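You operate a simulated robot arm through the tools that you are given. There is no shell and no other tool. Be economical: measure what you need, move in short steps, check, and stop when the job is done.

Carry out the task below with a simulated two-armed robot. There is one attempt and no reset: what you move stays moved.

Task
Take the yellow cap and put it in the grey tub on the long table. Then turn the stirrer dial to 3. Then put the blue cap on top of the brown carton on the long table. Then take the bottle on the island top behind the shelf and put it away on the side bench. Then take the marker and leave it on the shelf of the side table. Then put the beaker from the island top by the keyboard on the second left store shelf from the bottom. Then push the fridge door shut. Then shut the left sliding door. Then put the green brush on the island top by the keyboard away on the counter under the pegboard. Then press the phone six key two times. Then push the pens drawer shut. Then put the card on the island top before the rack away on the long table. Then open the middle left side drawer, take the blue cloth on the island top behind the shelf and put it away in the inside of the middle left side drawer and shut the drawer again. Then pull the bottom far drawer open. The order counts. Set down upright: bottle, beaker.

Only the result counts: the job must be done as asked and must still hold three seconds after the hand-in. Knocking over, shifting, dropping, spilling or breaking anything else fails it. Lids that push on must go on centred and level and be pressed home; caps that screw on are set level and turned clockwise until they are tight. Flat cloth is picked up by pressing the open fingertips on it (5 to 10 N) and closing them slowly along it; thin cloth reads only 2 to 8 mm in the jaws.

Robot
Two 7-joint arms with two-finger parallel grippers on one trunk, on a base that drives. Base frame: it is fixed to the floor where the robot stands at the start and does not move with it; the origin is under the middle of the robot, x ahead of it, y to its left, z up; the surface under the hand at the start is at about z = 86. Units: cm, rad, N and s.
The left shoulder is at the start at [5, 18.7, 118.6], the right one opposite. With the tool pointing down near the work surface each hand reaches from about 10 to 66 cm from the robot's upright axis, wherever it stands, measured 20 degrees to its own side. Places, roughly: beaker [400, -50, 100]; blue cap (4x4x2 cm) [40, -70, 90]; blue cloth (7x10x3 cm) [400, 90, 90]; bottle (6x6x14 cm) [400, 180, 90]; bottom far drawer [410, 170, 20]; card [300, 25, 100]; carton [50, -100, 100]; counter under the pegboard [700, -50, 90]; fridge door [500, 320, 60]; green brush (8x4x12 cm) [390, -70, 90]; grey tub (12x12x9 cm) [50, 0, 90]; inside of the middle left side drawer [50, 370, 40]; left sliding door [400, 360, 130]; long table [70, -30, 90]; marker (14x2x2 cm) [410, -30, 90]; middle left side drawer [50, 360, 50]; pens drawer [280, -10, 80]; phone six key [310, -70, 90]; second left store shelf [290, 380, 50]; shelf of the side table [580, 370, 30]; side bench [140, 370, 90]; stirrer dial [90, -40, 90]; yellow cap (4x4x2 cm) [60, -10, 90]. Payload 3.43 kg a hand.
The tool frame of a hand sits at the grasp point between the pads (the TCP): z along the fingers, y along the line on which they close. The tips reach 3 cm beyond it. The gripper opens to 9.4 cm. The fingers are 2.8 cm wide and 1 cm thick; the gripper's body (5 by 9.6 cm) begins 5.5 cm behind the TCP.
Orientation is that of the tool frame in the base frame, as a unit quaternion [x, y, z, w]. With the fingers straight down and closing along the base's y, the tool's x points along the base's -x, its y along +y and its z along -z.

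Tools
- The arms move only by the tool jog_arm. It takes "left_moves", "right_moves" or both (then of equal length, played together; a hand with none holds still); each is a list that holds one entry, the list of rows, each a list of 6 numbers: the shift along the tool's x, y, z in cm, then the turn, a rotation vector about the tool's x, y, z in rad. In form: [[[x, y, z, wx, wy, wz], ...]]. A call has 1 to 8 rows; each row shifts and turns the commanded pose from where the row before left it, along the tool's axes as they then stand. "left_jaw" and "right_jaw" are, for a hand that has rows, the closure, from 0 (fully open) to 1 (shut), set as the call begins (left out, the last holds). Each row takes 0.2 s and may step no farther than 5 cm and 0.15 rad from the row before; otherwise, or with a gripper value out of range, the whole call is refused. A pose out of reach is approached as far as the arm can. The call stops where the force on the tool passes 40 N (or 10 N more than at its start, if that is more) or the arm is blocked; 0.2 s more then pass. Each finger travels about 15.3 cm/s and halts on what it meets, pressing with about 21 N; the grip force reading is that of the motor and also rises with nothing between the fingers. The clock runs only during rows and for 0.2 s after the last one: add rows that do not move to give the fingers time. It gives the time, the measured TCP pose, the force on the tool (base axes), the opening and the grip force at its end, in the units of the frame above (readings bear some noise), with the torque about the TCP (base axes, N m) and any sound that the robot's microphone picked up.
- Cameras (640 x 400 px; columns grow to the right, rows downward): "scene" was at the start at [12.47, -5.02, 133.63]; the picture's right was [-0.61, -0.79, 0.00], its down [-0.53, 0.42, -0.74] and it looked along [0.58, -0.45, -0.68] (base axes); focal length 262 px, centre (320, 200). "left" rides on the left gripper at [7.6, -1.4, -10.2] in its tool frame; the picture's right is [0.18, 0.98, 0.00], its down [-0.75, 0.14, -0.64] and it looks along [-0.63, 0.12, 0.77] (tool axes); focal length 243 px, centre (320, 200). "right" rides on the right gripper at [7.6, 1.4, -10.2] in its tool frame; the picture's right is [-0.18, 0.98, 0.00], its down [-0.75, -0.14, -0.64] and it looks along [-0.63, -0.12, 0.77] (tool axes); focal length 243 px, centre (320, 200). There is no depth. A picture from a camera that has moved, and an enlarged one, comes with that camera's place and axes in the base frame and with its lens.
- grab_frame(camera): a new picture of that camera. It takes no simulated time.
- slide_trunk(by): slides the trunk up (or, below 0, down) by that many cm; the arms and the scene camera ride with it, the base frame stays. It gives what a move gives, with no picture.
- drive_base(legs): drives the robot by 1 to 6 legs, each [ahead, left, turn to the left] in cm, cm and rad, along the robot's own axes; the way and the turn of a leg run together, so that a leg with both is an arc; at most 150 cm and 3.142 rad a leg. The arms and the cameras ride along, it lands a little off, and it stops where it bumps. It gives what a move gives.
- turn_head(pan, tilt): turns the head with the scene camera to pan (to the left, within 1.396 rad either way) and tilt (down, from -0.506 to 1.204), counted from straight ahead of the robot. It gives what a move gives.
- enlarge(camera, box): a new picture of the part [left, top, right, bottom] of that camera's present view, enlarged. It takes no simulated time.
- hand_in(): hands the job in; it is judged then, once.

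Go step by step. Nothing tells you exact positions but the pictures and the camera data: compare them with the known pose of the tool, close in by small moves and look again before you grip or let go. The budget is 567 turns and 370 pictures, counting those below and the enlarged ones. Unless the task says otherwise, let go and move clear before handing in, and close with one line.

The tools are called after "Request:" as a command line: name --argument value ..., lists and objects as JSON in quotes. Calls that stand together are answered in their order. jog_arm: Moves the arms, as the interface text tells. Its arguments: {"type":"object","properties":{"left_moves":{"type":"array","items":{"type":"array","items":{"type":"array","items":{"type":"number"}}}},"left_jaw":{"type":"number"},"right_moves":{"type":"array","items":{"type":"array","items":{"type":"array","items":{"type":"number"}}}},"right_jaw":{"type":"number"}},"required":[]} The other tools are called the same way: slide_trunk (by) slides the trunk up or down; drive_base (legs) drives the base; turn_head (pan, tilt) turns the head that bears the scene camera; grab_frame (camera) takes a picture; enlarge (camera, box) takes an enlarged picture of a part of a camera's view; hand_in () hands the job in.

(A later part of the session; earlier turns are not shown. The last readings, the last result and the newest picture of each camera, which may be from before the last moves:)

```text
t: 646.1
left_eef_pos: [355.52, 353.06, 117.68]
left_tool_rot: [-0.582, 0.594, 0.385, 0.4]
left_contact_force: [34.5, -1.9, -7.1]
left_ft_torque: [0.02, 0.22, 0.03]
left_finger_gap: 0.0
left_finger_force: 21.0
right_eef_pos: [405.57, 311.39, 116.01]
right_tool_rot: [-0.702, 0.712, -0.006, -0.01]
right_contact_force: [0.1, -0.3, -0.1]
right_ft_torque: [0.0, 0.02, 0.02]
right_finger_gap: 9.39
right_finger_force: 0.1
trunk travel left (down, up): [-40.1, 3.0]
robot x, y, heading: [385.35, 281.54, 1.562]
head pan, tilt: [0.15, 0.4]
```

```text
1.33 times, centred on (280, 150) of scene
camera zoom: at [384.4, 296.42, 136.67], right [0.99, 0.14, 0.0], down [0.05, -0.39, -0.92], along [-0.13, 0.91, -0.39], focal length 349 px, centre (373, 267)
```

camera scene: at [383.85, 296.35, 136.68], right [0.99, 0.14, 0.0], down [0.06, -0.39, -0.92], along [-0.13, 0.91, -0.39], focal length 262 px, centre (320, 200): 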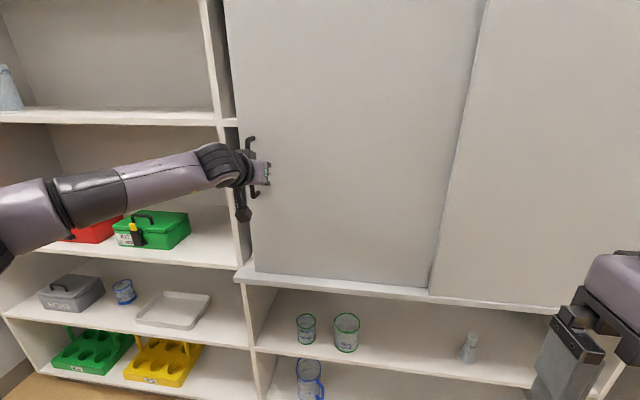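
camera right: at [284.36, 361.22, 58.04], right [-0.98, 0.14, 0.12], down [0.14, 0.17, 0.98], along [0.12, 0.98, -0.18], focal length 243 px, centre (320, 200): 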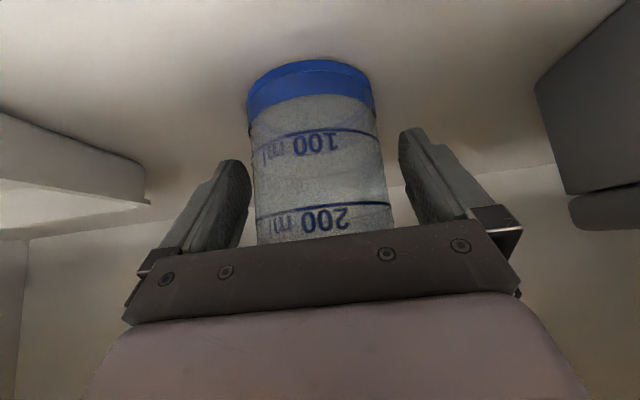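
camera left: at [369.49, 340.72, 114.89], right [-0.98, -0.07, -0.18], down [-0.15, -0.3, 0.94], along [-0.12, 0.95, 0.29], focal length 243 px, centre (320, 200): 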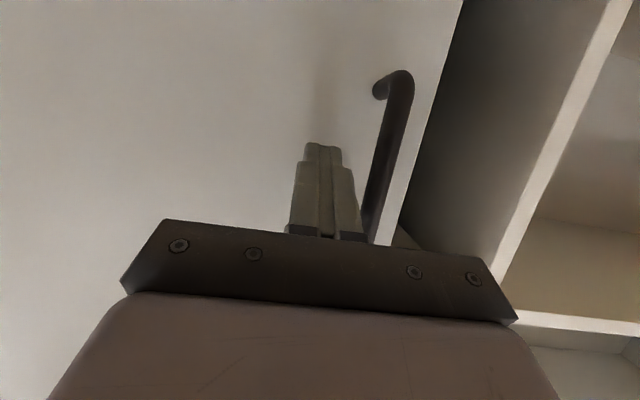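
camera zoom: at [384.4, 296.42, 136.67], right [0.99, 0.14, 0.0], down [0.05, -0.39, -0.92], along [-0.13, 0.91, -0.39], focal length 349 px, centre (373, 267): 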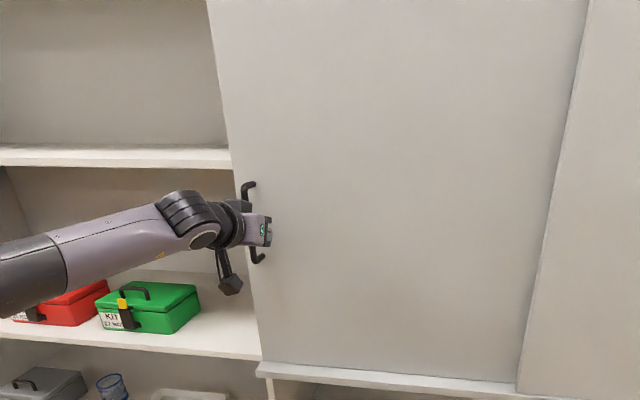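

The sliding door is against its stop. I'll withdraw, restore the left hand, and head back to the keyboard area for the green brush.

Request:
jog_arm --left_moves '[[[0, -1.5, 0, 0, 0, 0], [1.45, 0, -3.73, 0, 0, 0], [1.45, 0, -3.73, 0, 0, 0], [1.45, 0, -3.73, 0, 0, 0], [1.45, 0, -3.73, 0, 0, 0], [1.45, 0, -3.73, 0, 0, 0], [1.45, 0, -3.73, 0, 0, 0], [0, 0, 0, 0, 0, 0]]]'

Request:
grab_frame --camera "scene"

Request:
drive_base --legs '[[-30, 0, 0]]'

Request:
jog_arm --left_moves '[[[0, 0, 0, 0, 0.15, 0], [0, 0, 0, 0, 0.15, 0], [0, 0, 0, 0, 0.15, 0], [0, 0, 0, 0, 0.15, 0], [0, 0, 0, 0, 0.15, 0], [0, 0, 0, 0, 0.15, 0], [1, 0, 0, 0, 0.15, 0], [2, 0, 0, 0, 0.15, 0]]]' --left_jaw 0

```text
t: 647.9
left_eef_pos: [355.17, 329.05, 118.16]
left_tool_rot: [0.59, -0.587, -0.389, -0.396]
left_contact_force: [-1.1, -0.4, 0.4]
left_ft_torque: [-0.01, -0.02, -0.04]
left_finger_gap: 0.0
left_finger_force: 21.3
right_eef_pos: [405.01, 311.31, 116.08]
right_tool_rot: [-0.703, 0.711, -0.008, -0.008]
right_contact_force: [-0.5, -0.3, 0.3]
right_ft_torque: [-0.04, -0.01, -0.02]
right_finger_gap: 9.39
right_finger_force: 0.0
trunk travel left (down, up): [-40.1, 3.0]
robot x, y, heading: [384.93, 281.31, 1.563]
head pan, tilt: [0.15, 0.4]
```

```text
229 pictures are left
camera scene: at [383.85, 296.39, 136.68], right [0.99, 0.14, 0.0], down [0.06, -0.39, -0.92], along [-0.13, 0.91, -0.39], focal length 262 px, centre (320, 200)
```

scene: 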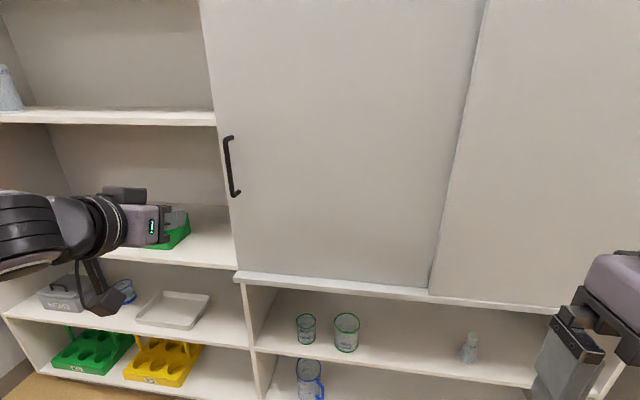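

```text
t: 649.9
left_eef_pos: [355.17, 299.01, 118.15]
left_tool_rot: [0.589, -0.588, -0.387, -0.397]
left_contact_force: [0.3, -0.5, -0.5]
left_ft_torque: [-0.01, 0.01, 0.01]
left_finger_gap: 0.01
left_finger_force: 20.9
right_eef_pos: [404.73, 281.07, 115.97]
right_tool_rot: [-0.702, 0.712, -0.008, -0.008]
right_contact_force: [0.2, 0.6, -0.6]
right_ft_torque: [0.03, 0.01, 0.02]
right_finger_gap: 9.38
right_finger_force: 0.1
trunk travel left (down, up): [-40.1, 3.0]
robot x, y, heading: [384.66, 251.25, 1.555]
head pan, tilt: [0.15, 0.4]
```

```text
t: 651.7
left_eef_pos: [355.07, 296.1, 117.68]
left_tool_rot: [-0.704, 0.71, -0.014, -0.005]
left_contact_force: [0.0, 0.1, -0.3]
left_ft_torque: [0.0, -0.03, 0.02]
left_finger_gap: 9.41
left_finger_force: 0.0
right_eef_pos: [404.8, 281.3, 116.01]
right_tool_rot: [-0.701, 0.713, -0.008, -0.008]
right_contact_force: [0.6, 0.4, -0.7]
right_ft_torque: [-0.01, -0.01, -0.01]
right_finger_gap: 9.4
right_finger_force: 0.0
trunk travel left (down, up): [-40.1, 3.0]
robot x, y, heading: [384.86, 251.2, 1.557]
head pan, tilt: [0.15, 0.4]
```

Request:
jog_arm --left_moves '[[[4, 0, 0, 0, 0, 0], [4, 0, 0, 0, 0, 0], [4, 0, 0, 0, 0, 0], [4, -2, 0, 0, 0, 0], [0, 0, 0, 0, 0, 0]]]'

Request:
drive_base --legs '[[0, -112, 0.014], [-150, 0, 0], [-150, 0, 0], [-12, 0, 0], [0, 0, 1.571]]'

Request:
turn_head --pan 0.1 --tilt 0.65

Request:
grab_frame --camera "scene"

```text
t: 652.9
left_eef_pos: [357.09, 280.13, 118.04]
left_tool_rot: [-0.704, 0.71, -0.013, -0.003]
left_contact_force: [-0.5, 0.0, 0.0]
left_ft_torque: [-0.01, 0.01, 0.02]
left_finger_gap: 9.41
left_finger_force: 0.1
right_eef_pos: [404.76, 281.21, 116.12]
right_tool_rot: [-0.701, 0.713, -0.008, -0.008]
right_contact_force: [-1.0, 0.1, 0.0]
right_ft_torque: [0.01, 0.02, -0.04]
right_finger_gap: 9.4
right_finger_force: 0.2
trunk travel left (down, up): [-40.1, 3.0]
robot x, y, heading: [384.97, 251.22, 1.553]
head pan, tilt: [0.15, 0.4]
```

```text
t: 681.6
left_eef_pos: [470.19, -81.59, 117.99]
left_tool_rot: [1.0, 0.009, 0.011, -0.005]
left_contact_force: [-0.4, 0.1, -0.7]
left_ft_torque: [-0.01, -0.02, 0.04]
left_finger_gap: 9.42
left_finger_force: 0.0
right_eef_pos: [468.09, -33.97, 116.11]
right_tool_rot: [1.0, 0.004, 0.012, 0.0]
right_contact_force: [-0.2, 0.3, -0.2]
right_ft_torque: [-0.03, 0.01, -0.02]
right_finger_gap: 9.41
right_finger_force: 0.0
trunk travel left (down, up): [-40.1, 3.0]
robot x, y, heading: [498.37, -53.09, -3.129]
head pan, tilt: [0.15, 0.4]
```

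```text
t: 682.3
left_eef_pos: [470.07, -81.46, 117.9]
left_tool_rot: [1.0, 0.009, 0.011, -0.006]
left_contact_force: [0.0, 0.1, 0.2]
left_ft_torque: [-0.05, 0.0, 0.0]
left_finger_gap: 9.38
left_finger_force: 0.1
right_eef_pos: [467.88, -33.94, 116.09]
right_tool_rot: [1.0, 0.005, 0.011, 0.0]
right_contact_force: [-0.4, 0.0, -0.1]
right_ft_torque: [0.0, 0.0, -0.03]
right_finger_gap: 9.38
right_finger_force: 0.0
trunk travel left (down, up): [-40.1, 3.0]
robot x, y, heading: [498.62, -52.89, -3.126]
head pan, tilt: [0.099, 0.649]
```

```text
228 pictures are left
camera scene: at [484.02, -54.2, 134.44], right [-0.11, 0.99, 0.0], down [0.6, 0.07, -0.8], along [-0.79, -0.09, -0.6], focal length 262 px, centre (320, 200)
```

scene: 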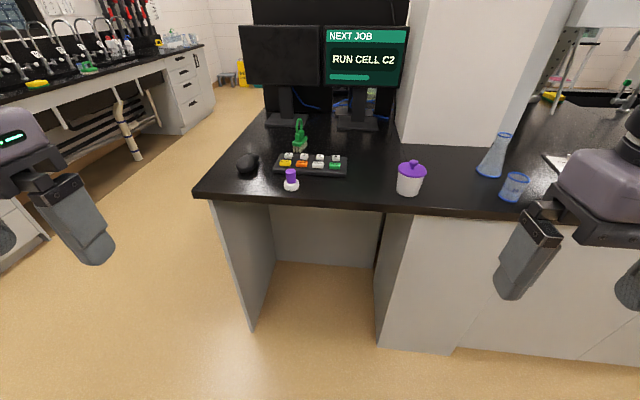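

Request:
drive_base --legs '[[45, 9, -0.015]]'

Request:
turn_head --pan 0.15 --tilt 0.8

Request:
enlarge --camera "scene" --box '[200, 100, 400, 250]'

```text
t: 685.1
left_eef_pos: [424.49, -90.24, 118.1]
left_tool_rot: [1.0, -0.001, 0.012, -0.006]
left_contact_force: [-0.7, 0.0, -0.7]
left_ft_torque: [-0.03, -0.02, -0.01]
left_finger_gap: 9.4
left_finger_force: 0.1
right_eef_pos: [423.23, -42.65, 116.18]
right_tool_rot: [1.0, -0.006, 0.011, 0.001]
right_contact_force: [-0.1, 0.0, 0.1]
right_ft_torque: [-0.01, 0.01, -0.01]
right_finger_gap: 9.4
right_finger_force: 0.1
trunk travel left (down, up): [-40.1, 3.0]
robot x, y, heading: [453.42, -62.16, 3.141]
head pan, tilt: [0.099, 0.649]
```

```text
t: 685.8
left_eef_pos: [424.52, -90.18, 118.12]
left_tool_rot: [1.0, 0.0, 0.011, -0.006]
left_contact_force: [-0.9, -0.4, -0.9]
left_ft_torque: [0.0, 0.02, -0.01]
left_finger_gap: 9.37
left_finger_force: 0.0
right_eef_pos: [423.26, -42.53, 116.09]
right_tool_rot: [1.0, -0.006, 0.011, 0.0]
right_contact_force: [-0.7, -0.5, 0.6]
right_ft_torque: [0.03, 0.02, -0.02]
right_finger_gap: 9.42
right_finger_force: 0.0
trunk travel left (down, up): [-40.1, 3.0]
robot x, y, heading: [453.42, -62.19, 3.137]
head pan, tilt: [0.15, 0.799]
```

```text
2.67 times, centred on (300, 175) of scene
camera zoom: at [439.63, -63.4, 133.18], right [-0.14, 0.99, 0.0], down [0.71, 0.1, -0.7], along [-0.69, -0.1, -0.72], focal length 697 px, centre (373, 267)
```

zoom: 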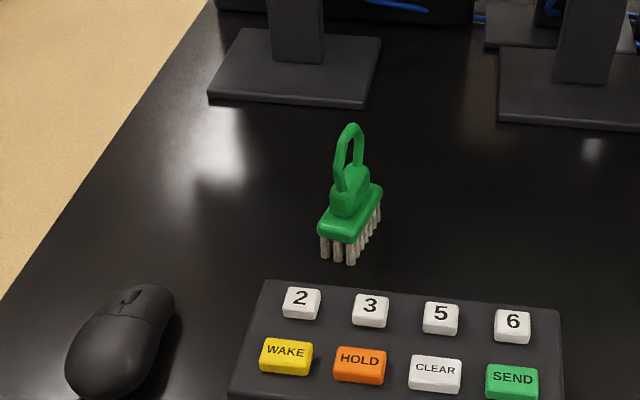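

The green brush stands bristles-down at about [394.7, -71.8], its long axis ~15° off x, loop top at z≈102. I'll bring the left hand above it, turned to match.

Request:
jog_arm --left_moves '[[[-3.72, -2.3, 0, 0, 0, 0.09], [-3.72, -2.3, 0, 0, 0, 0.09], [-3.72, -2.3, 0, 0, 0, 0.09], [-3.9, -1.6, 0, 0, 0, 0], [-4.2, -1.1, 0, 0, 0, 0], [-4.2, -1.1, 0, 0, 0, 0], [-4.2, -1.1, 0, 0, 0, 0], [0, 0, 0, 0, 0, 0]]]'

Request:
grab_frame --camera "left"

```text
t: 687.6
left_eef_pos: [399.63, -73.06, 117.52]
left_tool_rot: [0.991, -0.137, 0.01, -0.007]
left_contact_force: [-0.1, 0.3, -0.4]
left_ft_torque: [-0.02, -0.03, 0.02]
left_finger_gap: 9.38
left_finger_force: 0.1
right_eef_pos: [423.34, -42.49, 116.03]
right_tool_rot: [1.0, -0.005, 0.012, 0.0]
right_contact_force: [0.5, -0.6, -0.4]
right_ft_torque: [0.01, 0.0, 0.0]
right_finger_gap: 9.42
right_finger_force: 0.1
trunk travel left (down, up): [-40.1, 3.0]
robot x, y, heading: [453.44, -62.19, 3.139]
head pan, tilt: [0.15, 0.799]
```

```text
226 pictures are left
camera left: at [407.21, -73.98, 128.08], right [-0.09, -1.0, -0.01], down [-0.78, 0.06, 0.63], along [-0.62, 0.07, -0.78], focal length 243 px, centre (320, 200)
```

left: 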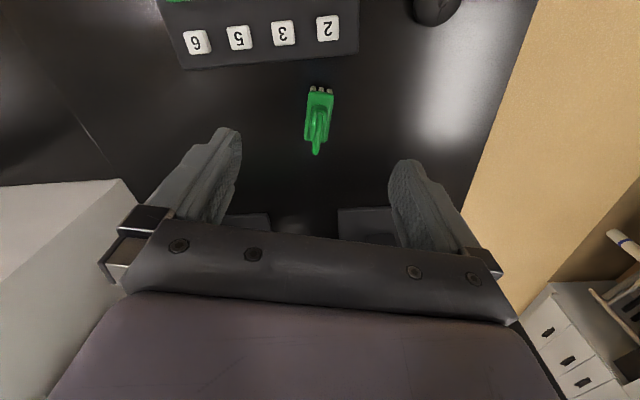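

Request:
jog_arm --left_moves '[[[-4.5, 0, 0, 0, 0, 0], [0, 0, 4, 0, 0, 0], [0, 0, 4, 0, 0, 0], [0, 0, 2.5, 0, 0, 0], [0, 0, 0, 0, 0, 0]]]'

Request:
grab_frame --camera "left"

Request:
enlarge --camera "scene" --box '[200, 80, 400, 230]'

```text
t: 688.8
left_eef_pos: [395.37, -71.61, 106.82]
left_tool_rot: [0.991, -0.135, 0.01, -0.008]
left_contact_force: [-0.2, -0.3, -0.5]
left_ft_torque: [0.02, 0.0, -0.01]
left_finger_gap: 9.43
left_finger_force: 0.1
right_eef_pos: [423.32, -42.52, 116.07]
right_tool_rot: [1.0, -0.005, 0.012, 0.0]
right_contact_force: [-0.8, 0.3, 0.8]
right_ft_torque: [-0.02, -0.02, -0.04]
right_finger_gap: 9.42
right_finger_force: 0.1
trunk travel left (down, up): [-40.1, 3.0]
robot x, y, heading: [453.29, -62.11, 3.136]
head pan, tilt: [0.15, 0.799]
```

```text
225 pictures are left
camera left: at [402.94, -72.54, 117.4], right [-0.09, -1.0, -0.01], down [-0.78, 0.06, 0.63], along [-0.62, 0.07, -0.78], focal length 243 px, centre (320, 200)
```

left: 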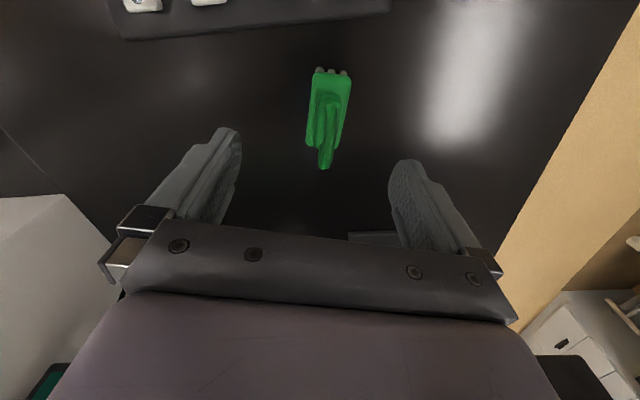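

```text
2.67 times, centred on (300, 155) of scene
camera zoom: at [439.64, -63.37, 133.18], right [-0.14, 0.99, 0.0], down [0.71, 0.1, -0.7], along [-0.69, -0.1, -0.72], focal length 697 px, centre (373, 320)
```

zoom: 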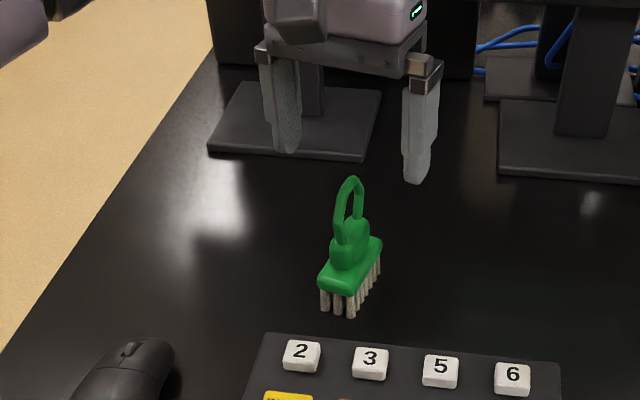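

Request:
jog_arm --left_moves '[[[-0.7, 0.2, 0, 0, 0, 0], [0, 0, 4, 0, 0, 0], [0, 0, 4.3, 0, 0, 0], [0, 0, 0, 0, 0, 0]]]'

Request:
jog_arm --left_moves '[[[0, 0, 0, 0, 0, 0], [0, 0, 0, 0, 0, 0], [0, 0, 0, 0, 0, 0], [0, 0, 0, 0, 0, 0]]]' --left_jaw 1

Request:
enlarge --camera "scene" --box '[200, 80, 400, 230]'

```text
t: 689.8
left_eef_pos: [394.95, -71.42, 98.88]
left_tool_rot: [0.991, -0.136, 0.011, -0.008]
left_contact_force: [0.4, 0.1, -0.3]
left_ft_torque: [0.02, 0.02, -0.01]
left_finger_gap: 9.38
left_finger_force: 0.0
right_eef_pos: [423.32, -42.45, 116.08]
right_tool_rot: [1.0, -0.005, 0.011, 0.0]
right_contact_force: [-0.1, 0.0, 0.4]
right_ft_torque: [-0.04, 0.0, 0.0]
right_finger_gap: 9.42
right_finger_force: 0.0
trunk travel left (down, up): [-40.1, 3.0]
robot x, y, heading: [453.7, -62.27, 3.142]
head pan, tilt: [0.15, 0.799]
```

```text
t: 690.8
left_eef_pos: [395.04, -71.5, 99.02]
left_tool_rot: [0.991, -0.136, 0.011, -0.007]
left_contact_force: [-0.3, 0.7, 0.1]
left_ft_torque: [-0.04, 0.06, 0.0]
left_finger_gap: 2.11
left_finger_force: 21.1
right_eef_pos: [423.24, -42.47, 115.99]
right_tool_rot: [1.0, -0.006, 0.011, 0.0]
right_contact_force: [0.8, -0.5, 0.3]
right_ft_torque: [0.0, 0.0, 0.03]
right_finger_gap: 9.4
right_finger_force: 0.0
trunk travel left (down, up): [-40.1, 3.0]
robot x, y, heading: [453.23, -62.64, 3.132]
head pan, tilt: [0.15, 0.799]
```

```text
2.67 times, centred on (300, 155) of scene
camera zoom: at [439.64, -63.4, 133.17], right [-0.14, 0.99, 0.0], down [0.71, 0.1, -0.7], along [-0.69, -0.1, -0.72], focal length 697 px, centre (373, 320)
```

zoom: 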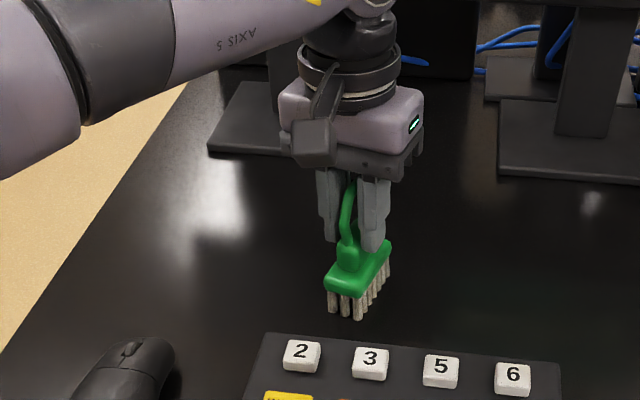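

It holds the brush's grip (2.1 cm). I'll lift, retract and back away.

Request:
jog_arm --left_moves '[[[0, 0, -2, 0, 0, 0], [0, 0, -4, 0, 0, 0], [0, 0, -4, 0, 0, 0], [0, 0, -4, 0, 0, 0], [4.2, 1.1, -1, 0, 0, 0], [4.2, 1.1, -1, 0, 0, 0], [4.2, 1.1, -1, 0, 0, 0], [4.2, 1.1, -1, 0, 0, 0]]]'

Request:
jog_arm --left_moves '[[[4.2, 1.1, 0, 0, 0, 0], [4.2, 1.1, 0, 0, 0, 0], [3, 3, 0, 0, 0, 0], [0, 0, 0, 0, 0, 0]]]'

Request:
drive_base --legs '[[-42, 0, 0]]'

Request:
grab_frame --camera "left"

```text
t: 692.6
left_eef_pos: [409.61, -81.05, 117.03]
left_tool_rot: [0.991, -0.135, 0.01, -0.007]
left_contact_force: [0.4, -0.8, -0.6]
left_ft_torque: [0.03, 0.01, 0.01]
left_finger_gap: 2.11
left_finger_force: 21.1
right_eef_pos: [423.25, -42.6, 116.03]
right_tool_rot: [1.0, -0.006, 0.011, 0.0]
right_contact_force: [-0.6, 0.1, -0.2]
right_ft_torque: [0.02, 0.01, 0.0]
right_finger_gap: 9.41
right_finger_force: 0.1
trunk travel left (down, up): [-40.1, 3.0]
robot x, y, heading: [453.28, -62.45, 3.141]
head pan, tilt: [0.15, 0.799]
```

```text
t: 693.6
left_eef_pos: [418.95, -88.72, 117.15]
left_tool_rot: [0.991, -0.136, 0.01, -0.007]
left_contact_force: [0.0, 0.6, -0.3]
left_ft_torque: [0.0, 0.0, 0.01]
left_finger_gap: 2.1
left_finger_force: 21.0
right_eef_pos: [423.31, -42.46, 115.98]
right_tool_rot: [1.0, -0.005, 0.011, 0.0]
right_contact_force: [0.9, -0.1, -1.6]
right_ft_torque: [0.01, -0.04, 0.0]
right_finger_gap: 9.42
right_finger_force: 0.0
trunk travel left (down, up): [-40.1, 3.0]
robot x, y, heading: [453.0, -62.19, 3.134]
head pan, tilt: [0.15, 0.799]
```

```text
t: 696.2
left_eef_pos: [460.86, -89.02, 117.22]
left_tool_rot: [0.991, -0.136, 0.009, -0.007]
left_contact_force: [-1.0, -0.7, 0.4]
left_ft_torque: [0.0, -0.01, 0.01]
left_finger_gap: 2.14
left_finger_force: 21.2
right_eef_pos: [465.2, -42.78, 116.18]
right_tool_rot: [1.0, -0.005, 0.011, 0.0]
right_contact_force: [1.2, 0.4, 0.1]
right_ft_torque: [0.03, 0.03, 0.03]
right_finger_gap: 9.42
right_finger_force: 0.0
trunk travel left (down, up): [-40.1, 3.0]
robot x, y, heading: [495.02, -62.42, 3.138]
head pan, tilt: [0.15, 0.799]
```

```text
222 pictures are left
camera left: at [468.34, -89.86, 127.65], right [-0.09, -1.0, -0.01], down [-0.78, 0.06, 0.63], along [-0.62, 0.07, -0.78], focal length 243 px, centre (320, 200)
```

left: 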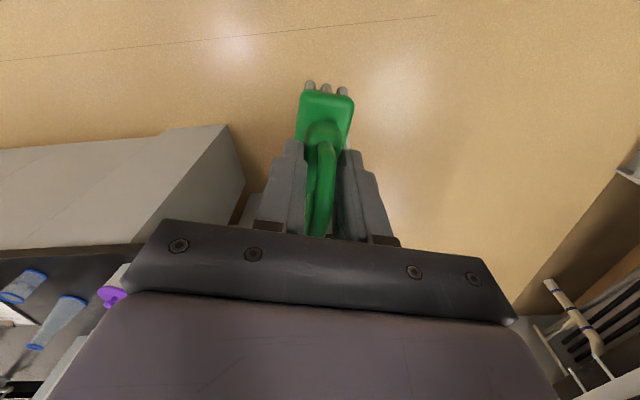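

The brush is held. I'll turn to face the pegboard counter and look.

Request:
drive_base --legs '[[0, 0, -3.138], [80, 0, 0]]'

Request:
turn_head --pan 0 --tilt 0.5

Request:
grab_frame --camera "scene"

```text
t: 707.7
left_eef_pos: [608.72, -30.01, 117.07]
left_tool_rot: [0.106, 0.994, -0.008, -0.01]
left_contact_force: [0.3, 0.8, -0.2]
left_ft_torque: [0.01, 0.0, -0.01]
left_finger_gap: 2.1
left_finger_force: 21.5
right_eef_pos: [607.2, -76.34, 116.09]
right_tool_rot: [-0.025, 1.0, 0.0, -0.012]
right_contact_force: [0.1, 0.3, 0.6]
right_ft_torque: [0.0, 0.04, -0.03]
right_finger_gap: 9.42
right_finger_force: 0.0
trunk travel left (down, up): [-40.1, 3.0]
robot x, y, heading: [575.95, -58.23, 0.053]
head pan, tilt: [0.15, 0.799]
```

```text
t: 708.5
left_eef_pos: [608.61, -30.01, 117.2]
left_tool_rot: [0.106, 0.994, -0.008, -0.01]
left_contact_force: [-0.2, 0.1, 0.0]
left_ft_torque: [-0.01, 0.04, 0.03]
left_finger_gap: 2.11
left_finger_force: 21.2
right_eef_pos: [606.87, -76.47, 116.09]
right_tool_rot: [-0.024, 1.0, -0.001, -0.012]
right_contact_force: [0.6, 0.1, 0.3]
right_ft_torque: [-0.02, 0.01, -0.02]
right_finger_gap: 9.41
right_finger_force: 0.1
trunk travel left (down, up): [-40.1, 3.0]
robot x, y, heading: [575.31, -58.03, 0.055]
head pan, tilt: [0.0, 0.499]
```

```text
221 pictures are left
camera scene: at [590.74, -57.46, 135.76], right [0.05, -1.0, 0.0], down [-0.48, -0.03, -0.88], along [0.88, 0.05, -0.48], focal length 262 px, centre (320, 200)
```

scene: 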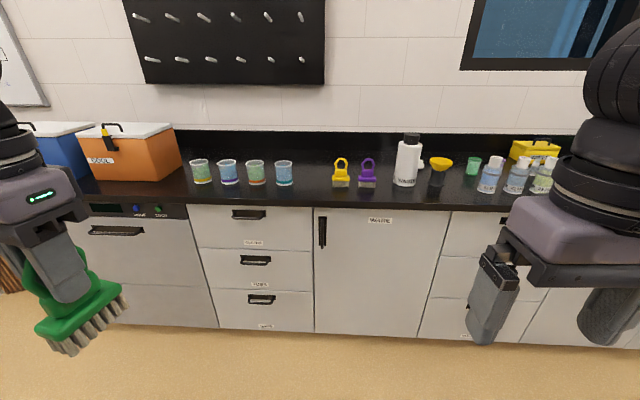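

The counter's front edge is at x≈673; there's a free gap at about [682, -49] between the cups and the yellow brush. I'll drive closer.

Request:
drive_base --legs '[[52, -6, -0.053]]'

Request:
turn_head --pan 0.2 --tilt 0.7

Request:
grab_frame --camera "scene"

```text
t: 711.5
left_eef_pos: [660.84, -36.51, 117.08]
left_tool_rot: [0.131, 0.991, -0.008, -0.011]
left_contact_force: [0.1, 0.0, -1.1]
left_ft_torque: [0.0, 0.04, 0.02]
left_finger_gap: 2.14
left_finger_force: 21.2
right_eef_pos: [656.95, -82.67, 116.08]
right_tool_rot: [0.002, 1.0, 0.0, -0.011]
right_contact_force: [0.5, 0.0, -0.5]
right_ft_torque: [-0.02, 0.0, 0.02]
right_finger_gap: 9.4
right_finger_force: 0.0
trunk travel left (down, up): [-40.1, 3.0]
robot x, y, heading: [626.64, -62.9, 0.003]
head pan, tilt: [0.0, 0.499]
```

```text
t: 712.2
left_eef_pos: [660.89, -36.35, 117.04]
left_tool_rot: [0.132, 0.991, -0.008, -0.01]
left_contact_force: [-0.1, -0.6, -0.4]
left_ft_torque: [0.01, 0.02, 0.02]
left_finger_gap: 2.1
left_finger_force: 20.8
right_eef_pos: [656.95, -82.59, 116.15]
right_tool_rot: [0.002, 1.0, -0.001, -0.011]
right_contact_force: [0.2, 0.3, 0.0]
right_ft_torque: [-0.01, 0.02, 0.02]
right_finger_gap: 9.39
right_finger_force: 0.0
trunk travel left (down, up): [-40.1, 3.0]
robot x, y, heading: [626.86, -62.81, 0.004]
head pan, tilt: [0.201, 0.7]
```

```text
220 pictures are left
camera scene: at [640.9, -61.21, 134.0], right [0.2, -0.98, 0.0], down [-0.63, -0.13, -0.77], along [0.75, 0.15, -0.64], focal length 262 px, centre (320, 200)
```

scene: 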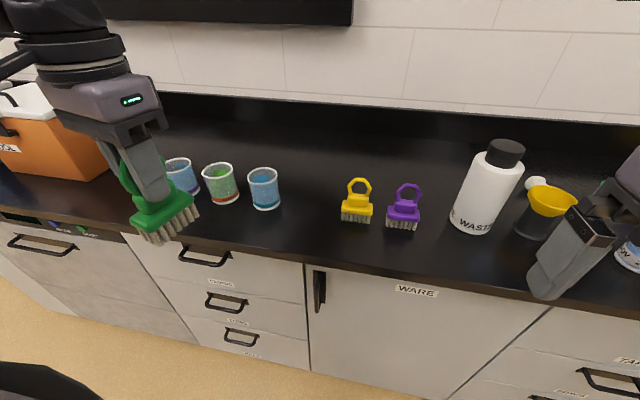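

Request:
jog_arm --left_moves '[[[0, 0, 0, 0, 0, -0.133], [0, 0, 0, 0, 0, -0.132], [-3.85, -2.2, 0, 0, 0, 0], [-3.85, -2.2, 0, 0, 0, 0], [-3.85, -2.2, 0, 0, 0, 0], [-3.85, -2.2, 0, 0, 0, 0], [-3.85, -2.2, 0, 0, 0, 0], [-3.85, -2.2, 0, 0, 0, 0]]]'

Request:
jog_arm --left_moves '[[[0, 0, 4, 0, 0, 0], [0, 0, 4, 0, 0, 0], [0, 0, 4, 0, 0, 0], [0, 0, 0, 0, 0, 0]]]'

Request:
grab_frame --camera "scene"

Request:
grab_frame --camera "left"

```text
t: 714.0
left_eef_pos: [683.83, -50.03, 116.8]
left_tool_rot: [0.002, 1.0, -0.006, -0.011]
left_contact_force: [-0.3, 0.2, -1.9]
left_ft_torque: [-0.01, 0.03, -0.06]
left_finger_gap: 2.13
left_finger_force: 21.1
right_eef_pos: [656.85, -82.81, 116.01]
right_tool_rot: [0.002, 1.0, 0.0, -0.012]
right_contact_force: [0.1, -0.3, 0.1]
right_ft_torque: [0.01, -0.03, 0.0]
right_finger_gap: 9.39
right_finger_force: 0.0
trunk travel left (down, up): [-40.1, 3.0]
robot x, y, heading: [626.46, -63.07, -0.001]
head pan, tilt: [0.201, 0.7]
```

```text
t: 715.0
left_eef_pos: [683.59, -49.91, 104.97]
left_tool_rot: [0.0, 1.0, -0.006, -0.011]
left_contact_force: [0.1, -0.6, -0.4]
left_ft_torque: [0.0, -0.02, -0.01]
left_finger_gap: 2.12
left_finger_force: 21.2
right_eef_pos: [656.84, -82.62, 116.11]
right_tool_rot: [0.002, 1.0, 0.0, -0.011]
right_contact_force: [-0.3, -0.6, 0.1]
right_ft_torque: [0.0, -0.01, 0.0]
right_finger_gap: 9.39
right_finger_force: 0.0
trunk travel left (down, up): [-40.1, 3.0]
robot x, y, heading: [626.73, -62.98, 0.007]
head pan, tilt: [0.201, 0.7]
```

```text
219 pictures are left
camera scene: at [640.88, -61.21, 134.0], right [0.2, -0.98, 0.0], down [-0.63, -0.13, -0.77], along [0.75, 0.15, -0.64], focal length 262 px, centre (320, 200)
```

scene: 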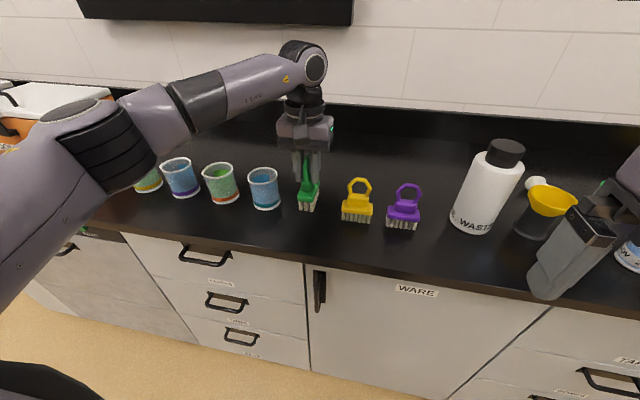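

```text
218 pictures are left
camera left: at [676.26, -51.33, 115.48], right [-0.18, 0.98, -0.01], down [0.77, 0.15, 0.62], along [0.61, 0.11, -0.78], focal length 243 px, centre (320, 200)
```

left: 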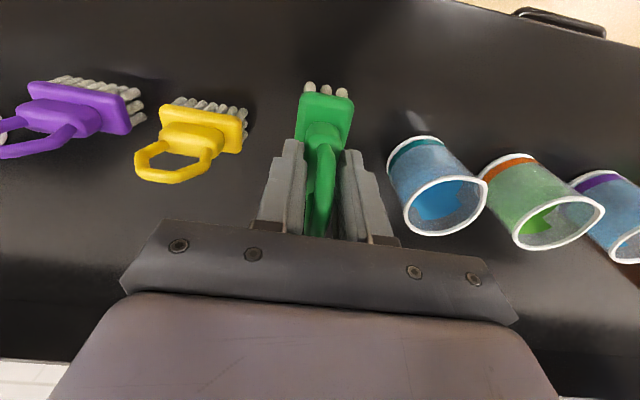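

Request:
jog_arm --left_moves '[[[0, 0, 3, 0, 0, 0], [0, 0, 2, 0, 0, 0], [0, 0, 0.5, 0, 0, 0], [0, 0, 0, 0, 0, 0]]]'

Request:
jog_arm --left_moves '[[[0, 0, 0.4, 0, 0, 0], [0, 0, 0, 0, 0, 0]]]'

Request:
enlarge --camera "scene" --box '[240, 130, 380, 250]'

```text
t: 716.0
left_eef_pos: [683.64, -49.94, 99.25]
left_tool_rot: [0.0, 1.0, -0.006, -0.01]
left_contact_force: [0.0, 0.7, -1.0]
left_ft_torque: [0.03, -0.01, -0.02]
left_finger_gap: 2.11
left_finger_force: 20.7
right_eef_pos: [656.84, -82.68, 115.97]
right_tool_rot: [0.002, 1.0, 0.0, -0.011]
right_contact_force: [-0.3, 0.6, -1.1]
right_ft_torque: [-0.03, 0.01, 0.01]
right_finger_gap: 9.4
right_finger_force: 0.1
trunk travel left (down, up): [-40.1, 3.0]
robot x, y, heading: [626.66, -62.94, 0.003]
head pan, tilt: [0.201, 0.7]
```

```text
t: 716.6
left_eef_pos: [683.72, -49.83, 99.0]
left_tool_rot: [0.0, 1.0, -0.005, -0.012]
left_contact_force: [-0.1, -0.2, -0.3]
left_ft_torque: [0.0, 0.01, 0.02]
left_finger_gap: 2.12
left_finger_force: 20.7
right_eef_pos: [656.89, -82.75, 116.04]
right_tool_rot: [0.001, 1.0, 0.0, -0.011]
right_contact_force: [0.6, 0.1, -0.8]
right_ft_torque: [0.0, 0.01, 0.04]
right_finger_gap: 9.42
right_finger_force: 0.1
trunk travel left (down, up): [-40.1, 3.0]
robot x, y, heading: [626.81, -62.98, 0.002]
head pan, tilt: [0.201, 0.7]
```

```text
3.33 times, centred on (310, 190) of scene
camera zoom: at [640.89, -61.21, 134.0], right [0.2, -0.98, 0.0], down [-0.63, -0.13, -0.76], along [0.75, 0.15, -0.64], focal length 872 px, centre (353, 233)
```

zoom: 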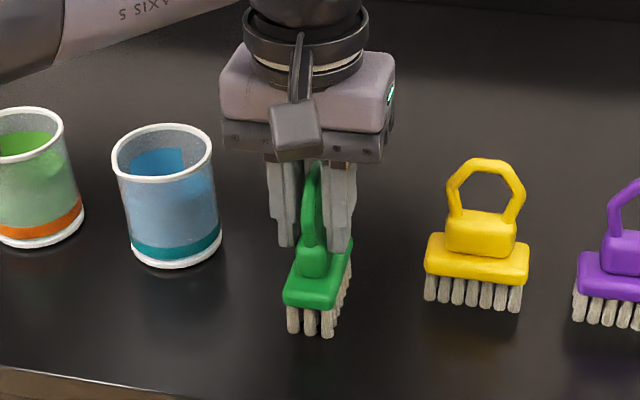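

Request:
jog_arm --left_moves '[[[0, 0, 0.4, 0, 0, 0], [0, 0, 0, 0, 0, 0]]]'

Request:
jog_arm --left_moves '[[[0, 0, 0.4, 0, 0, 0], [0, 0, 0, 0, 0, 0]]]'

Request:
jog_arm --left_moves '[[[0, 0, 0.4, 0, 0, 0], [0, 0, 0, 0, 0, 0]]]'

```text
t: 717.2
left_eef_pos: [683.47, -50.08, 98.76]
left_tool_rot: [0.001, 1.0, -0.007, -0.009]
left_contact_force: [1.4, -1.3, 15.2]
left_ft_torque: [0.04, -0.12, 0.01]
left_finger_gap: 2.16
left_finger_force: 21.1
right_eef_pos: [656.78, -82.72, 116.07]
right_tool_rot: [0.001, 1.0, 0.0, -0.011]
right_contact_force: [0.3, -0.1, 0.7]
right_ft_torque: [0.02, 0.01, 0.01]
right_finger_gap: 9.39
right_finger_force: 0.1
trunk travel left (down, up): [-40.1, 3.0]
robot x, y, heading: [626.67, -62.96, -0.002]
head pan, tilt: [0.201, 0.7]
```

```text
t: 717.9
left_eef_pos: [683.4, -50.05, 98.23]
left_tool_rot: [0.001, 1.0, -0.007, -0.01]
left_contact_force: [3.2, -2.9, 15.5]
left_ft_torque: [0.05, -0.13, -0.02]
left_finger_gap: 2.12
left_finger_force: 21.2
right_eef_pos: [656.85, -82.76, 116.18]
right_tool_rot: [0.002, 1.0, 0.0, -0.011]
right_contact_force: [-0.5, 0.4, 0.3]
right_ft_torque: [-0.02, 0.01, -0.01]
right_finger_gap: 9.43
right_finger_force: 0.0
trunk travel left (down, up): [-40.1, 3.0]
robot x, y, heading: [626.17, -63.1, -0.002]
head pan, tilt: [0.201, 0.7]
```

```text
t: 718.5
left_eef_pos: [683.45, -49.98, 97.82]
left_tool_rot: [0.0, 1.0, -0.006, -0.01]
left_contact_force: [-0.2, -0.5, 16.0]
left_ft_torque: [0.13, 0.08, -0.01]
left_finger_gap: 2.1
left_finger_force: 21.6
right_eef_pos: [656.78, -82.71, 116.03]
right_tool_rot: [0.001, 1.0, 0.0, -0.011]
right_contact_force: [-0.4, -0.3, 0.6]
right_ft_torque: [0.01, 0.0, 0.01]
right_finger_gap: 9.38
right_finger_force: 0.0
trunk travel left (down, up): [-40.1, 3.0]
robot x, y, heading: [626.44, -62.98, 0.003]
head pan, tilt: [0.201, 0.7]
```

It's on the counter. I'll release and lift.

Request:
jog_arm --left_moves '[[[0, 0, -0.2, 0, 0, 0], [0, 0, 0, 0, 0, 0], [0, 0, 0, 0, 0, 0], [0, 0, -4, 0, 0, 0], [0, 0, -4, 0, 0, 0], [0, 0, -4, 0, 0, 0], [0, 0, -4, 0, 0, 0], [0, 0, 0, 0, 0, 0]]]' --left_jaw 0.5

Request:
enlarge --camera "scene" --box '[220, 110, 400, 250]'

```text
t: 720.2
left_eef_pos: [683.86, -49.61, 113.92]
left_tool_rot: [0.001, 1.0, -0.006, -0.012]
left_contact_force: [0.0, -0.7, -0.2]
left_ft_torque: [0.02, 0.03, 0.02]
left_finger_gap: 4.68
left_finger_force: 0.0
right_eef_pos: [656.86, -82.71, 116.03]
right_tool_rot: [0.002, 1.0, 0.0, -0.012]
right_contact_force: [0.3, 0.2, -0.6]
right_ft_torque: [0.01, -0.02, 0.0]
right_finger_gap: 9.39
right_finger_force: 0.1
trunk travel left (down, up): [-40.1, 3.0]
robot x, y, heading: [626.61, -63.18, 0.005]
head pan, tilt: [0.201, 0.7]
```

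```text
2.86 times, centred on (310, 180) of scene
camera zoom: at [640.91, -61.19, 133.99], right [0.2, -0.98, 0.0], down [-0.63, -0.13, -0.76], along [0.75, 0.15, -0.64], focal length 747 px, centre (349, 257)
```

zoom: 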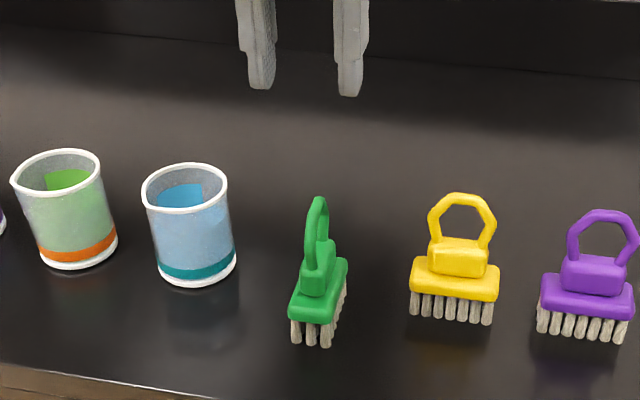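

The green brush stands on the counter. Next is the phone on the island's front side; I'll tuck the hand and drive around the island's right end.

Request:
jog_arm --left_moves '[[[3.8, 2, -0.5, 0, 0, 0], [3.8, 2, -0.5, 0, 0, 0], [3.8, 2, -0.5, 0, 0, 0], [3.8, 2, -0.5, 0, 0, 0], [3.8, 2, -0.5, 0, 0, 0], [3.8, 2, -0.5, 0, 0, 0], [3.8, 1, -0.5, 0, 0, 0]]]' --left_jaw 0

Request:
drive_base --legs '[[-110, 0, 0], [0, -122, 0], [-150, 0, 0], [-125, 0, 0]]'

```text
t: 721.9
left_eef_pos: [657.25, -36.57, 117.5]
left_tool_rot: [0.0, 1.0, -0.006, -0.01]
left_contact_force: [-1.0, 0.0, -1.3]
left_ft_torque: [0.01, -0.01, 0.0]
left_finger_gap: 9.38
left_finger_force: 0.1
right_eef_pos: [656.92, -82.69, 116.13]
right_tool_rot: [0.002, 1.0, 0.0, -0.011]
right_contact_force: [0.1, -0.1, -0.8]
right_ft_torque: [0.02, 0.03, 0.01]
right_finger_gap: 9.4
right_finger_force: 0.1
trunk travel left (down, up): [-40.1, 3.0]
robot x, y, heading: [626.84, -62.9, 0.002]
head pan, tilt: [0.201, 0.7]
```

```text
t: 750.8
left_eef_pos: [276.75, -162.99, 117.61]
left_tool_rot: [-0.011, 1.0, -0.007, -0.011]
left_contact_force: [-0.5, -0.2, 0.4]
left_ft_torque: [-0.02, 0.04, 0.02]
left_finger_gap: 9.43
left_finger_force: 0.1
right_eef_pos: [277.31, -209.18, 116.08]
right_tool_rot: [-0.009, 1.0, 0.0, -0.011]
right_contact_force: [-0.5, 1.0, 0.3]
right_ft_torque: [0.03, 0.0, -0.02]
right_finger_gap: 9.37
right_finger_force: 0.1
trunk travel left (down, up): [-40.1, 3.0]
robot x, y, heading: [246.74, -190.11, 0.024]
head pan, tilt: [0.201, 0.7]
```

Request:
drive_base --legs '[[-12, 115, -0.024]]'

Request:
turn_head --pan 0.1 --tilt 0.6

Request:
grab_frame --camera "scene"

```text
t: 761.2
left_eef_pos: [262.05, -47.7, 117.51]
left_tool_rot: [-0.012, 1.0, -0.006, -0.011]
left_contact_force: [-0.7, -0.1, 0.5]
left_ft_torque: [0.02, -0.01, -0.01]
left_finger_gap: 9.42
left_finger_force: 0.0
right_eef_pos: [262.66, -93.74, 116.12]
right_tool_rot: [-0.011, 1.0, 0.0, -0.011]
right_contact_force: [0.4, 0.2, 0.5]
right_ft_torque: [-0.01, 0.02, -0.03]
right_finger_gap: 9.39
right_finger_force: 0.0
trunk travel left (down, up): [-40.1, 3.0]
robot x, y, heading: [232.05, -75.08, 0.026]
head pan, tilt: [0.201, 0.7]
```

```text
t: 761.9
left_eef_pos: [262.01, -47.68, 117.64]
left_tool_rot: [-0.012, 1.0, -0.006, -0.011]
left_contact_force: [0.5, -0.4, 0.3]
left_ft_torque: [0.03, 0.03, 0.0]
left_finger_gap: 9.39
left_finger_force: 0.1
right_eef_pos: [262.65, -93.82, 116.14]
right_tool_rot: [-0.012, 1.0, -0.001, -0.011]
right_contact_force: [-1.0, -0.4, -0.7]
right_ft_torque: [0.03, -0.04, -0.01]
right_finger_gap: 9.4
right_finger_force: 0.1
trunk travel left (down, up): [-40.1, 3.0]
robot x, y, heading: [231.93, -74.88, 0.022]
head pan, tilt: [0.099, 0.6]
```

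```text
215 pictures are left
camera scene: at [246.63, -73.51, 134.86], right [0.13, -0.99, 0.0], down [-0.56, -0.07, -0.82], along [0.82, 0.1, -0.57], focal length 262 px, centre (320, 200)
```

scene: 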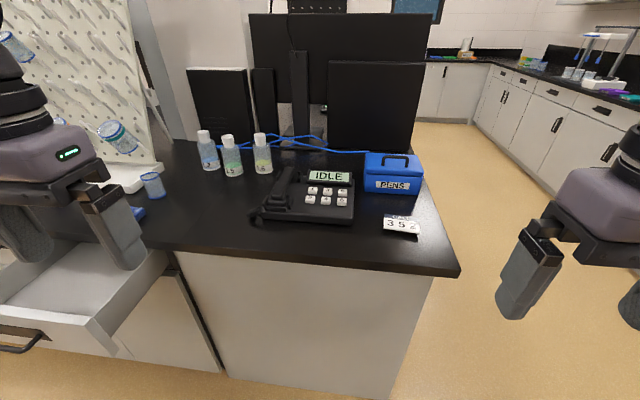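

Request:
enlarge --camera "scene" --box '[240, 150, 440, 250]'

```text
3.20 times, centred on (340, 200) of scene
camera zoom: at [246.63, -73.51, 134.86], right [0.13, -0.99, 0.0], down [-0.56, -0.07, -0.82], along [0.82, 0.1, -0.57], focal length 837 px, centre (256, 200)
```

zoom: 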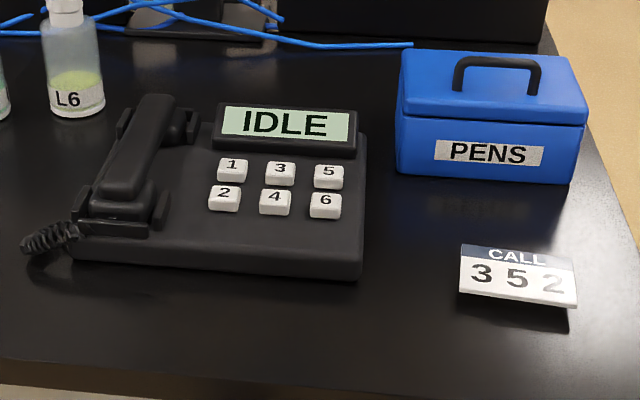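

The phone's six key is at about [304.5, -72.3, 95]. I'll drive up and bring the right hand with closed fingers above it.

Request:
drive_base --legs '[[18, -2, -0.022]]'

Request:
jog_arm --right_moves '[[[-4, 1.6, 0, 0, 0, 0], [-4, 1.6, 0, 0, 0, 0], [-4, 1.6, 0, 0, 0, 0], [-4, 1.6, 0, 0, 0, 0], [-3, 1.6, 0, 0, 0, 0], [-3, 1.6, 0, 0, 0, 0], [0, 0, 2, 0, 0, 0], [0, 0, 0, 0, 0, 0]]]' --right_jaw 1

Request:
grab_frame --camera "right"

Request:
grab_frame --camera "scene"

```text
t: 763.4
left_eef_pos: [280.6, -50.15, 117.54]
left_tool_rot: [-0.001, 1.0, -0.007, -0.011]
left_contact_force: [0.1, -0.4, -0.2]
left_ft_torque: [0.02, 0.03, -0.01]
left_finger_gap: 9.4
left_finger_force: 0.2
right_eef_pos: [280.37, -96.22, 115.98]
right_tool_rot: [0.0, 1.0, 0.001, -0.012]
right_contact_force: [-0.1, -0.3, 0.0]
right_ft_torque: [-0.03, 0.04, -0.01]
right_finger_gap: 9.39
right_finger_force: 0.0
trunk travel left (down, up): [-40.1, 3.0]
robot x, y, heading: [250.13, -76.23, 0.005]
head pan, tilt: [0.099, 0.6]
```

```text
t: 765.2
left_eef_pos: [280.64, -50.2, 117.64]
left_tool_rot: [-0.002, 1.0, -0.006, -0.011]
left_contact_force: [-0.4, 0.4, 1.0]
left_ft_torque: [0.0, 0.01, 0.02]
left_finger_gap: 9.39
left_finger_force: 0.1
right_eef_pos: [302.17, -86.25, 113.66]
right_tool_rot: [0.0, 1.0, 0.0, -0.011]
right_contact_force: [0.1, -0.1, -0.6]
right_ft_torque: [0.03, -0.01, -0.02]
right_finger_gap: 0.02
right_finger_force: 20.5
trunk travel left (down, up): [-40.1, 3.0]
robot x, y, heading: [249.88, -76.79, 0.006]
head pan, tilt: [0.099, 0.6]
```

```text
213 pictures are left
camera right: at [294.84, -84.87, 123.98], right [0.18, 0.98, 0.0], down [0.77, -0.14, 0.62], along [0.61, -0.12, -0.78], focal length 243 px, centre (320, 200)
```

right: 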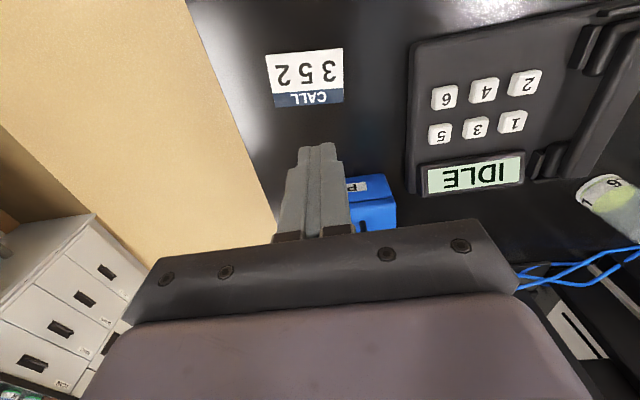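

```text
212 pictures are left
camera scene: at [264.62, -75.55, 134.86], right [0.1, -0.99, 0.0], down [-0.56, -0.06, -0.83], along [0.82, 0.09, -0.56], focal length 262 px, centre (320, 200)
```

scene: 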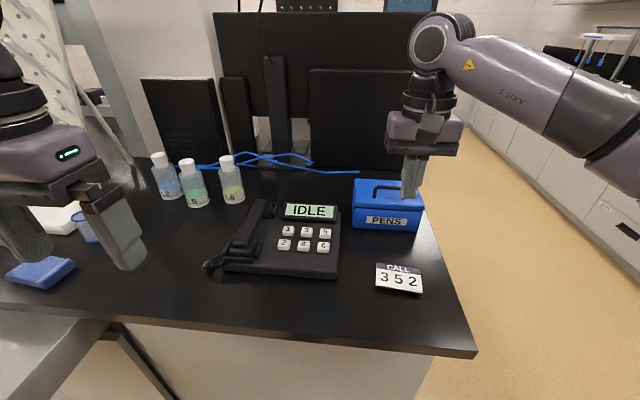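

Request:
jog_arm --right_moves '[[[-1, 4.5, 0, 0, 0, 0], [-1, 4.5, 0, 0, 0, 0], [-1.2, 4.9, 0, 0, 0, 0], [0, 0, 4, 0, 0, 0], [0, 0, 4, 0, 0, 0], [0, 0, 3, 0, 0, 0], [0, 0, 0, 0, 0, 0]]]'

Request:
enlarge --camera "right" --box '[240, 50, 400, 200]'

Request:
enlarge --camera "scene" --box '[240, 160, 400, 290]'

```text
refused: row 3 steps farther than a row can; nothing moved
```

```text
2.67 times, centred on (320, 125) of right
camera zoom: at [294.84, -84.87, 123.98], right [0.18, 0.98, 0.0], down [0.77, -0.14, 0.62], along [0.61, -0.12, -0.78], focal length 647 px, centre (320, 400)
```

zoom: 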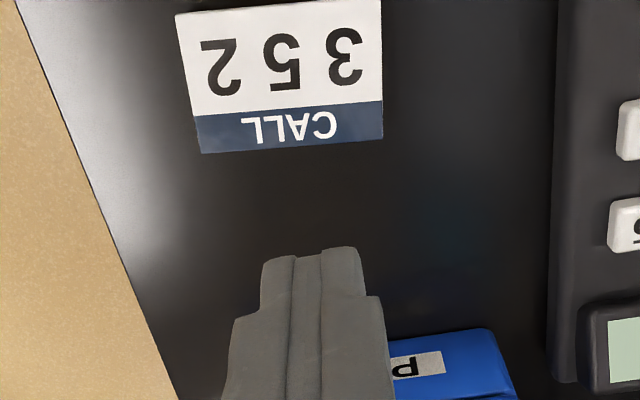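

```text
3.08 times, centred on (320, 225) of scene
camera zoom: at [264.62, -75.55, 134.86], right [0.1, -0.99, 0.0], down [-0.56, -0.06, -0.83], along [0.82, 0.09, -0.56], focal length 805 px, centre (320, 123)
```

zoom: 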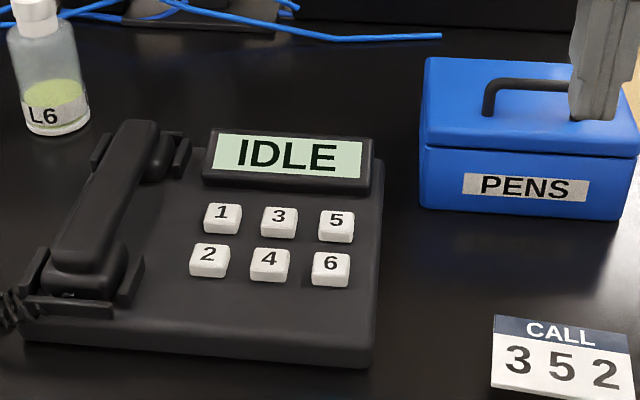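

Request:
jog_arm --right_moves '[[[-1, 4.5, 0, 0, 0, 0], [-1, 4.7, 0, 0, 0, 0], [-1.2, 4.7, 0, 0, 0, 0], [0, 0, 4, 0, 0, 0], [0, 0, 4, 0, 0, 0], [0, 0, 3, 0, 0, 0], [0, 0, 0, 0, 0, 0]]]'

Request:
enlarge --camera "right" --box '[240, 50, 400, 200]'

Request:
enlarge --camera "scene" --box '[240, 160, 400, 290]'

```text
t: 766.8
left_eef_pos: [280.6, -50.18, 117.52]
left_tool_rot: [-0.001, 1.0, -0.006, -0.012]
left_contact_force: [0.1, -0.6, -0.6]
left_ft_torque: [0.01, 0.0, 0.02]
left_finger_gap: 9.43
left_finger_force: 0.0
right_eef_pos: [304.3, -74.17, 102.19]
right_tool_rot: [-0.001, 1.0, 0.0, -0.011]
right_contact_force: [-0.2, -0.2, 0.1]
right_ft_torque: [0.0, 0.02, 0.0]
right_finger_gap: 0.01
right_finger_force: 20.8
right hand out of reach, approached as far as the arm can: row 3
trunk travel left (down, up): [-40.1, 3.0]
robot x, y, heading: [249.85, -76.61, 0.005]
head pan, tilt: [0.099, 0.6]
```

```text
2.67 times, centred on (320, 125) of right
camera zoom: at [296.97, -72.65, 112.59], right [0.18, 0.98, 0.0], down [0.77, -0.14, 0.62], along [0.61, -0.12, -0.78], focal length 647 px, centre (320, 400)
```

zoom: 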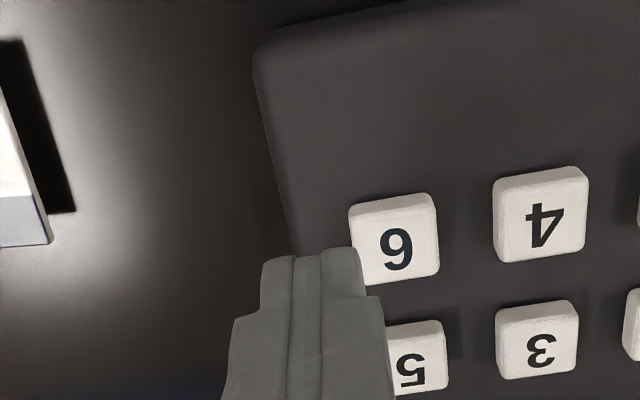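

```text
3.08 times, centred on (320, 225) of scene
camera zoom: at [264.62, -75.58, 134.86], right [0.1, -0.99, 0.0], down [-0.56, -0.06, -0.83], along [0.82, 0.09, -0.56], focal length 805 px, centre (320, 123)
```

zoom: 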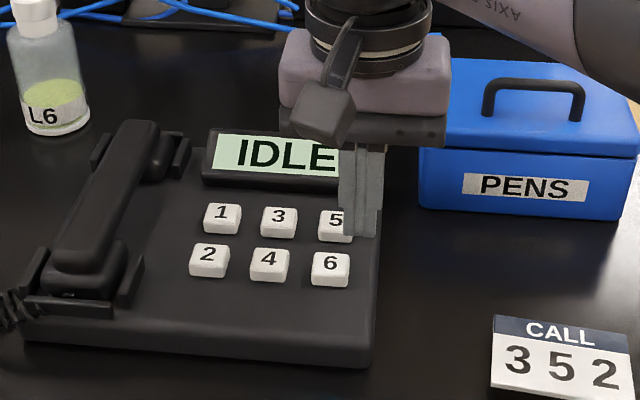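

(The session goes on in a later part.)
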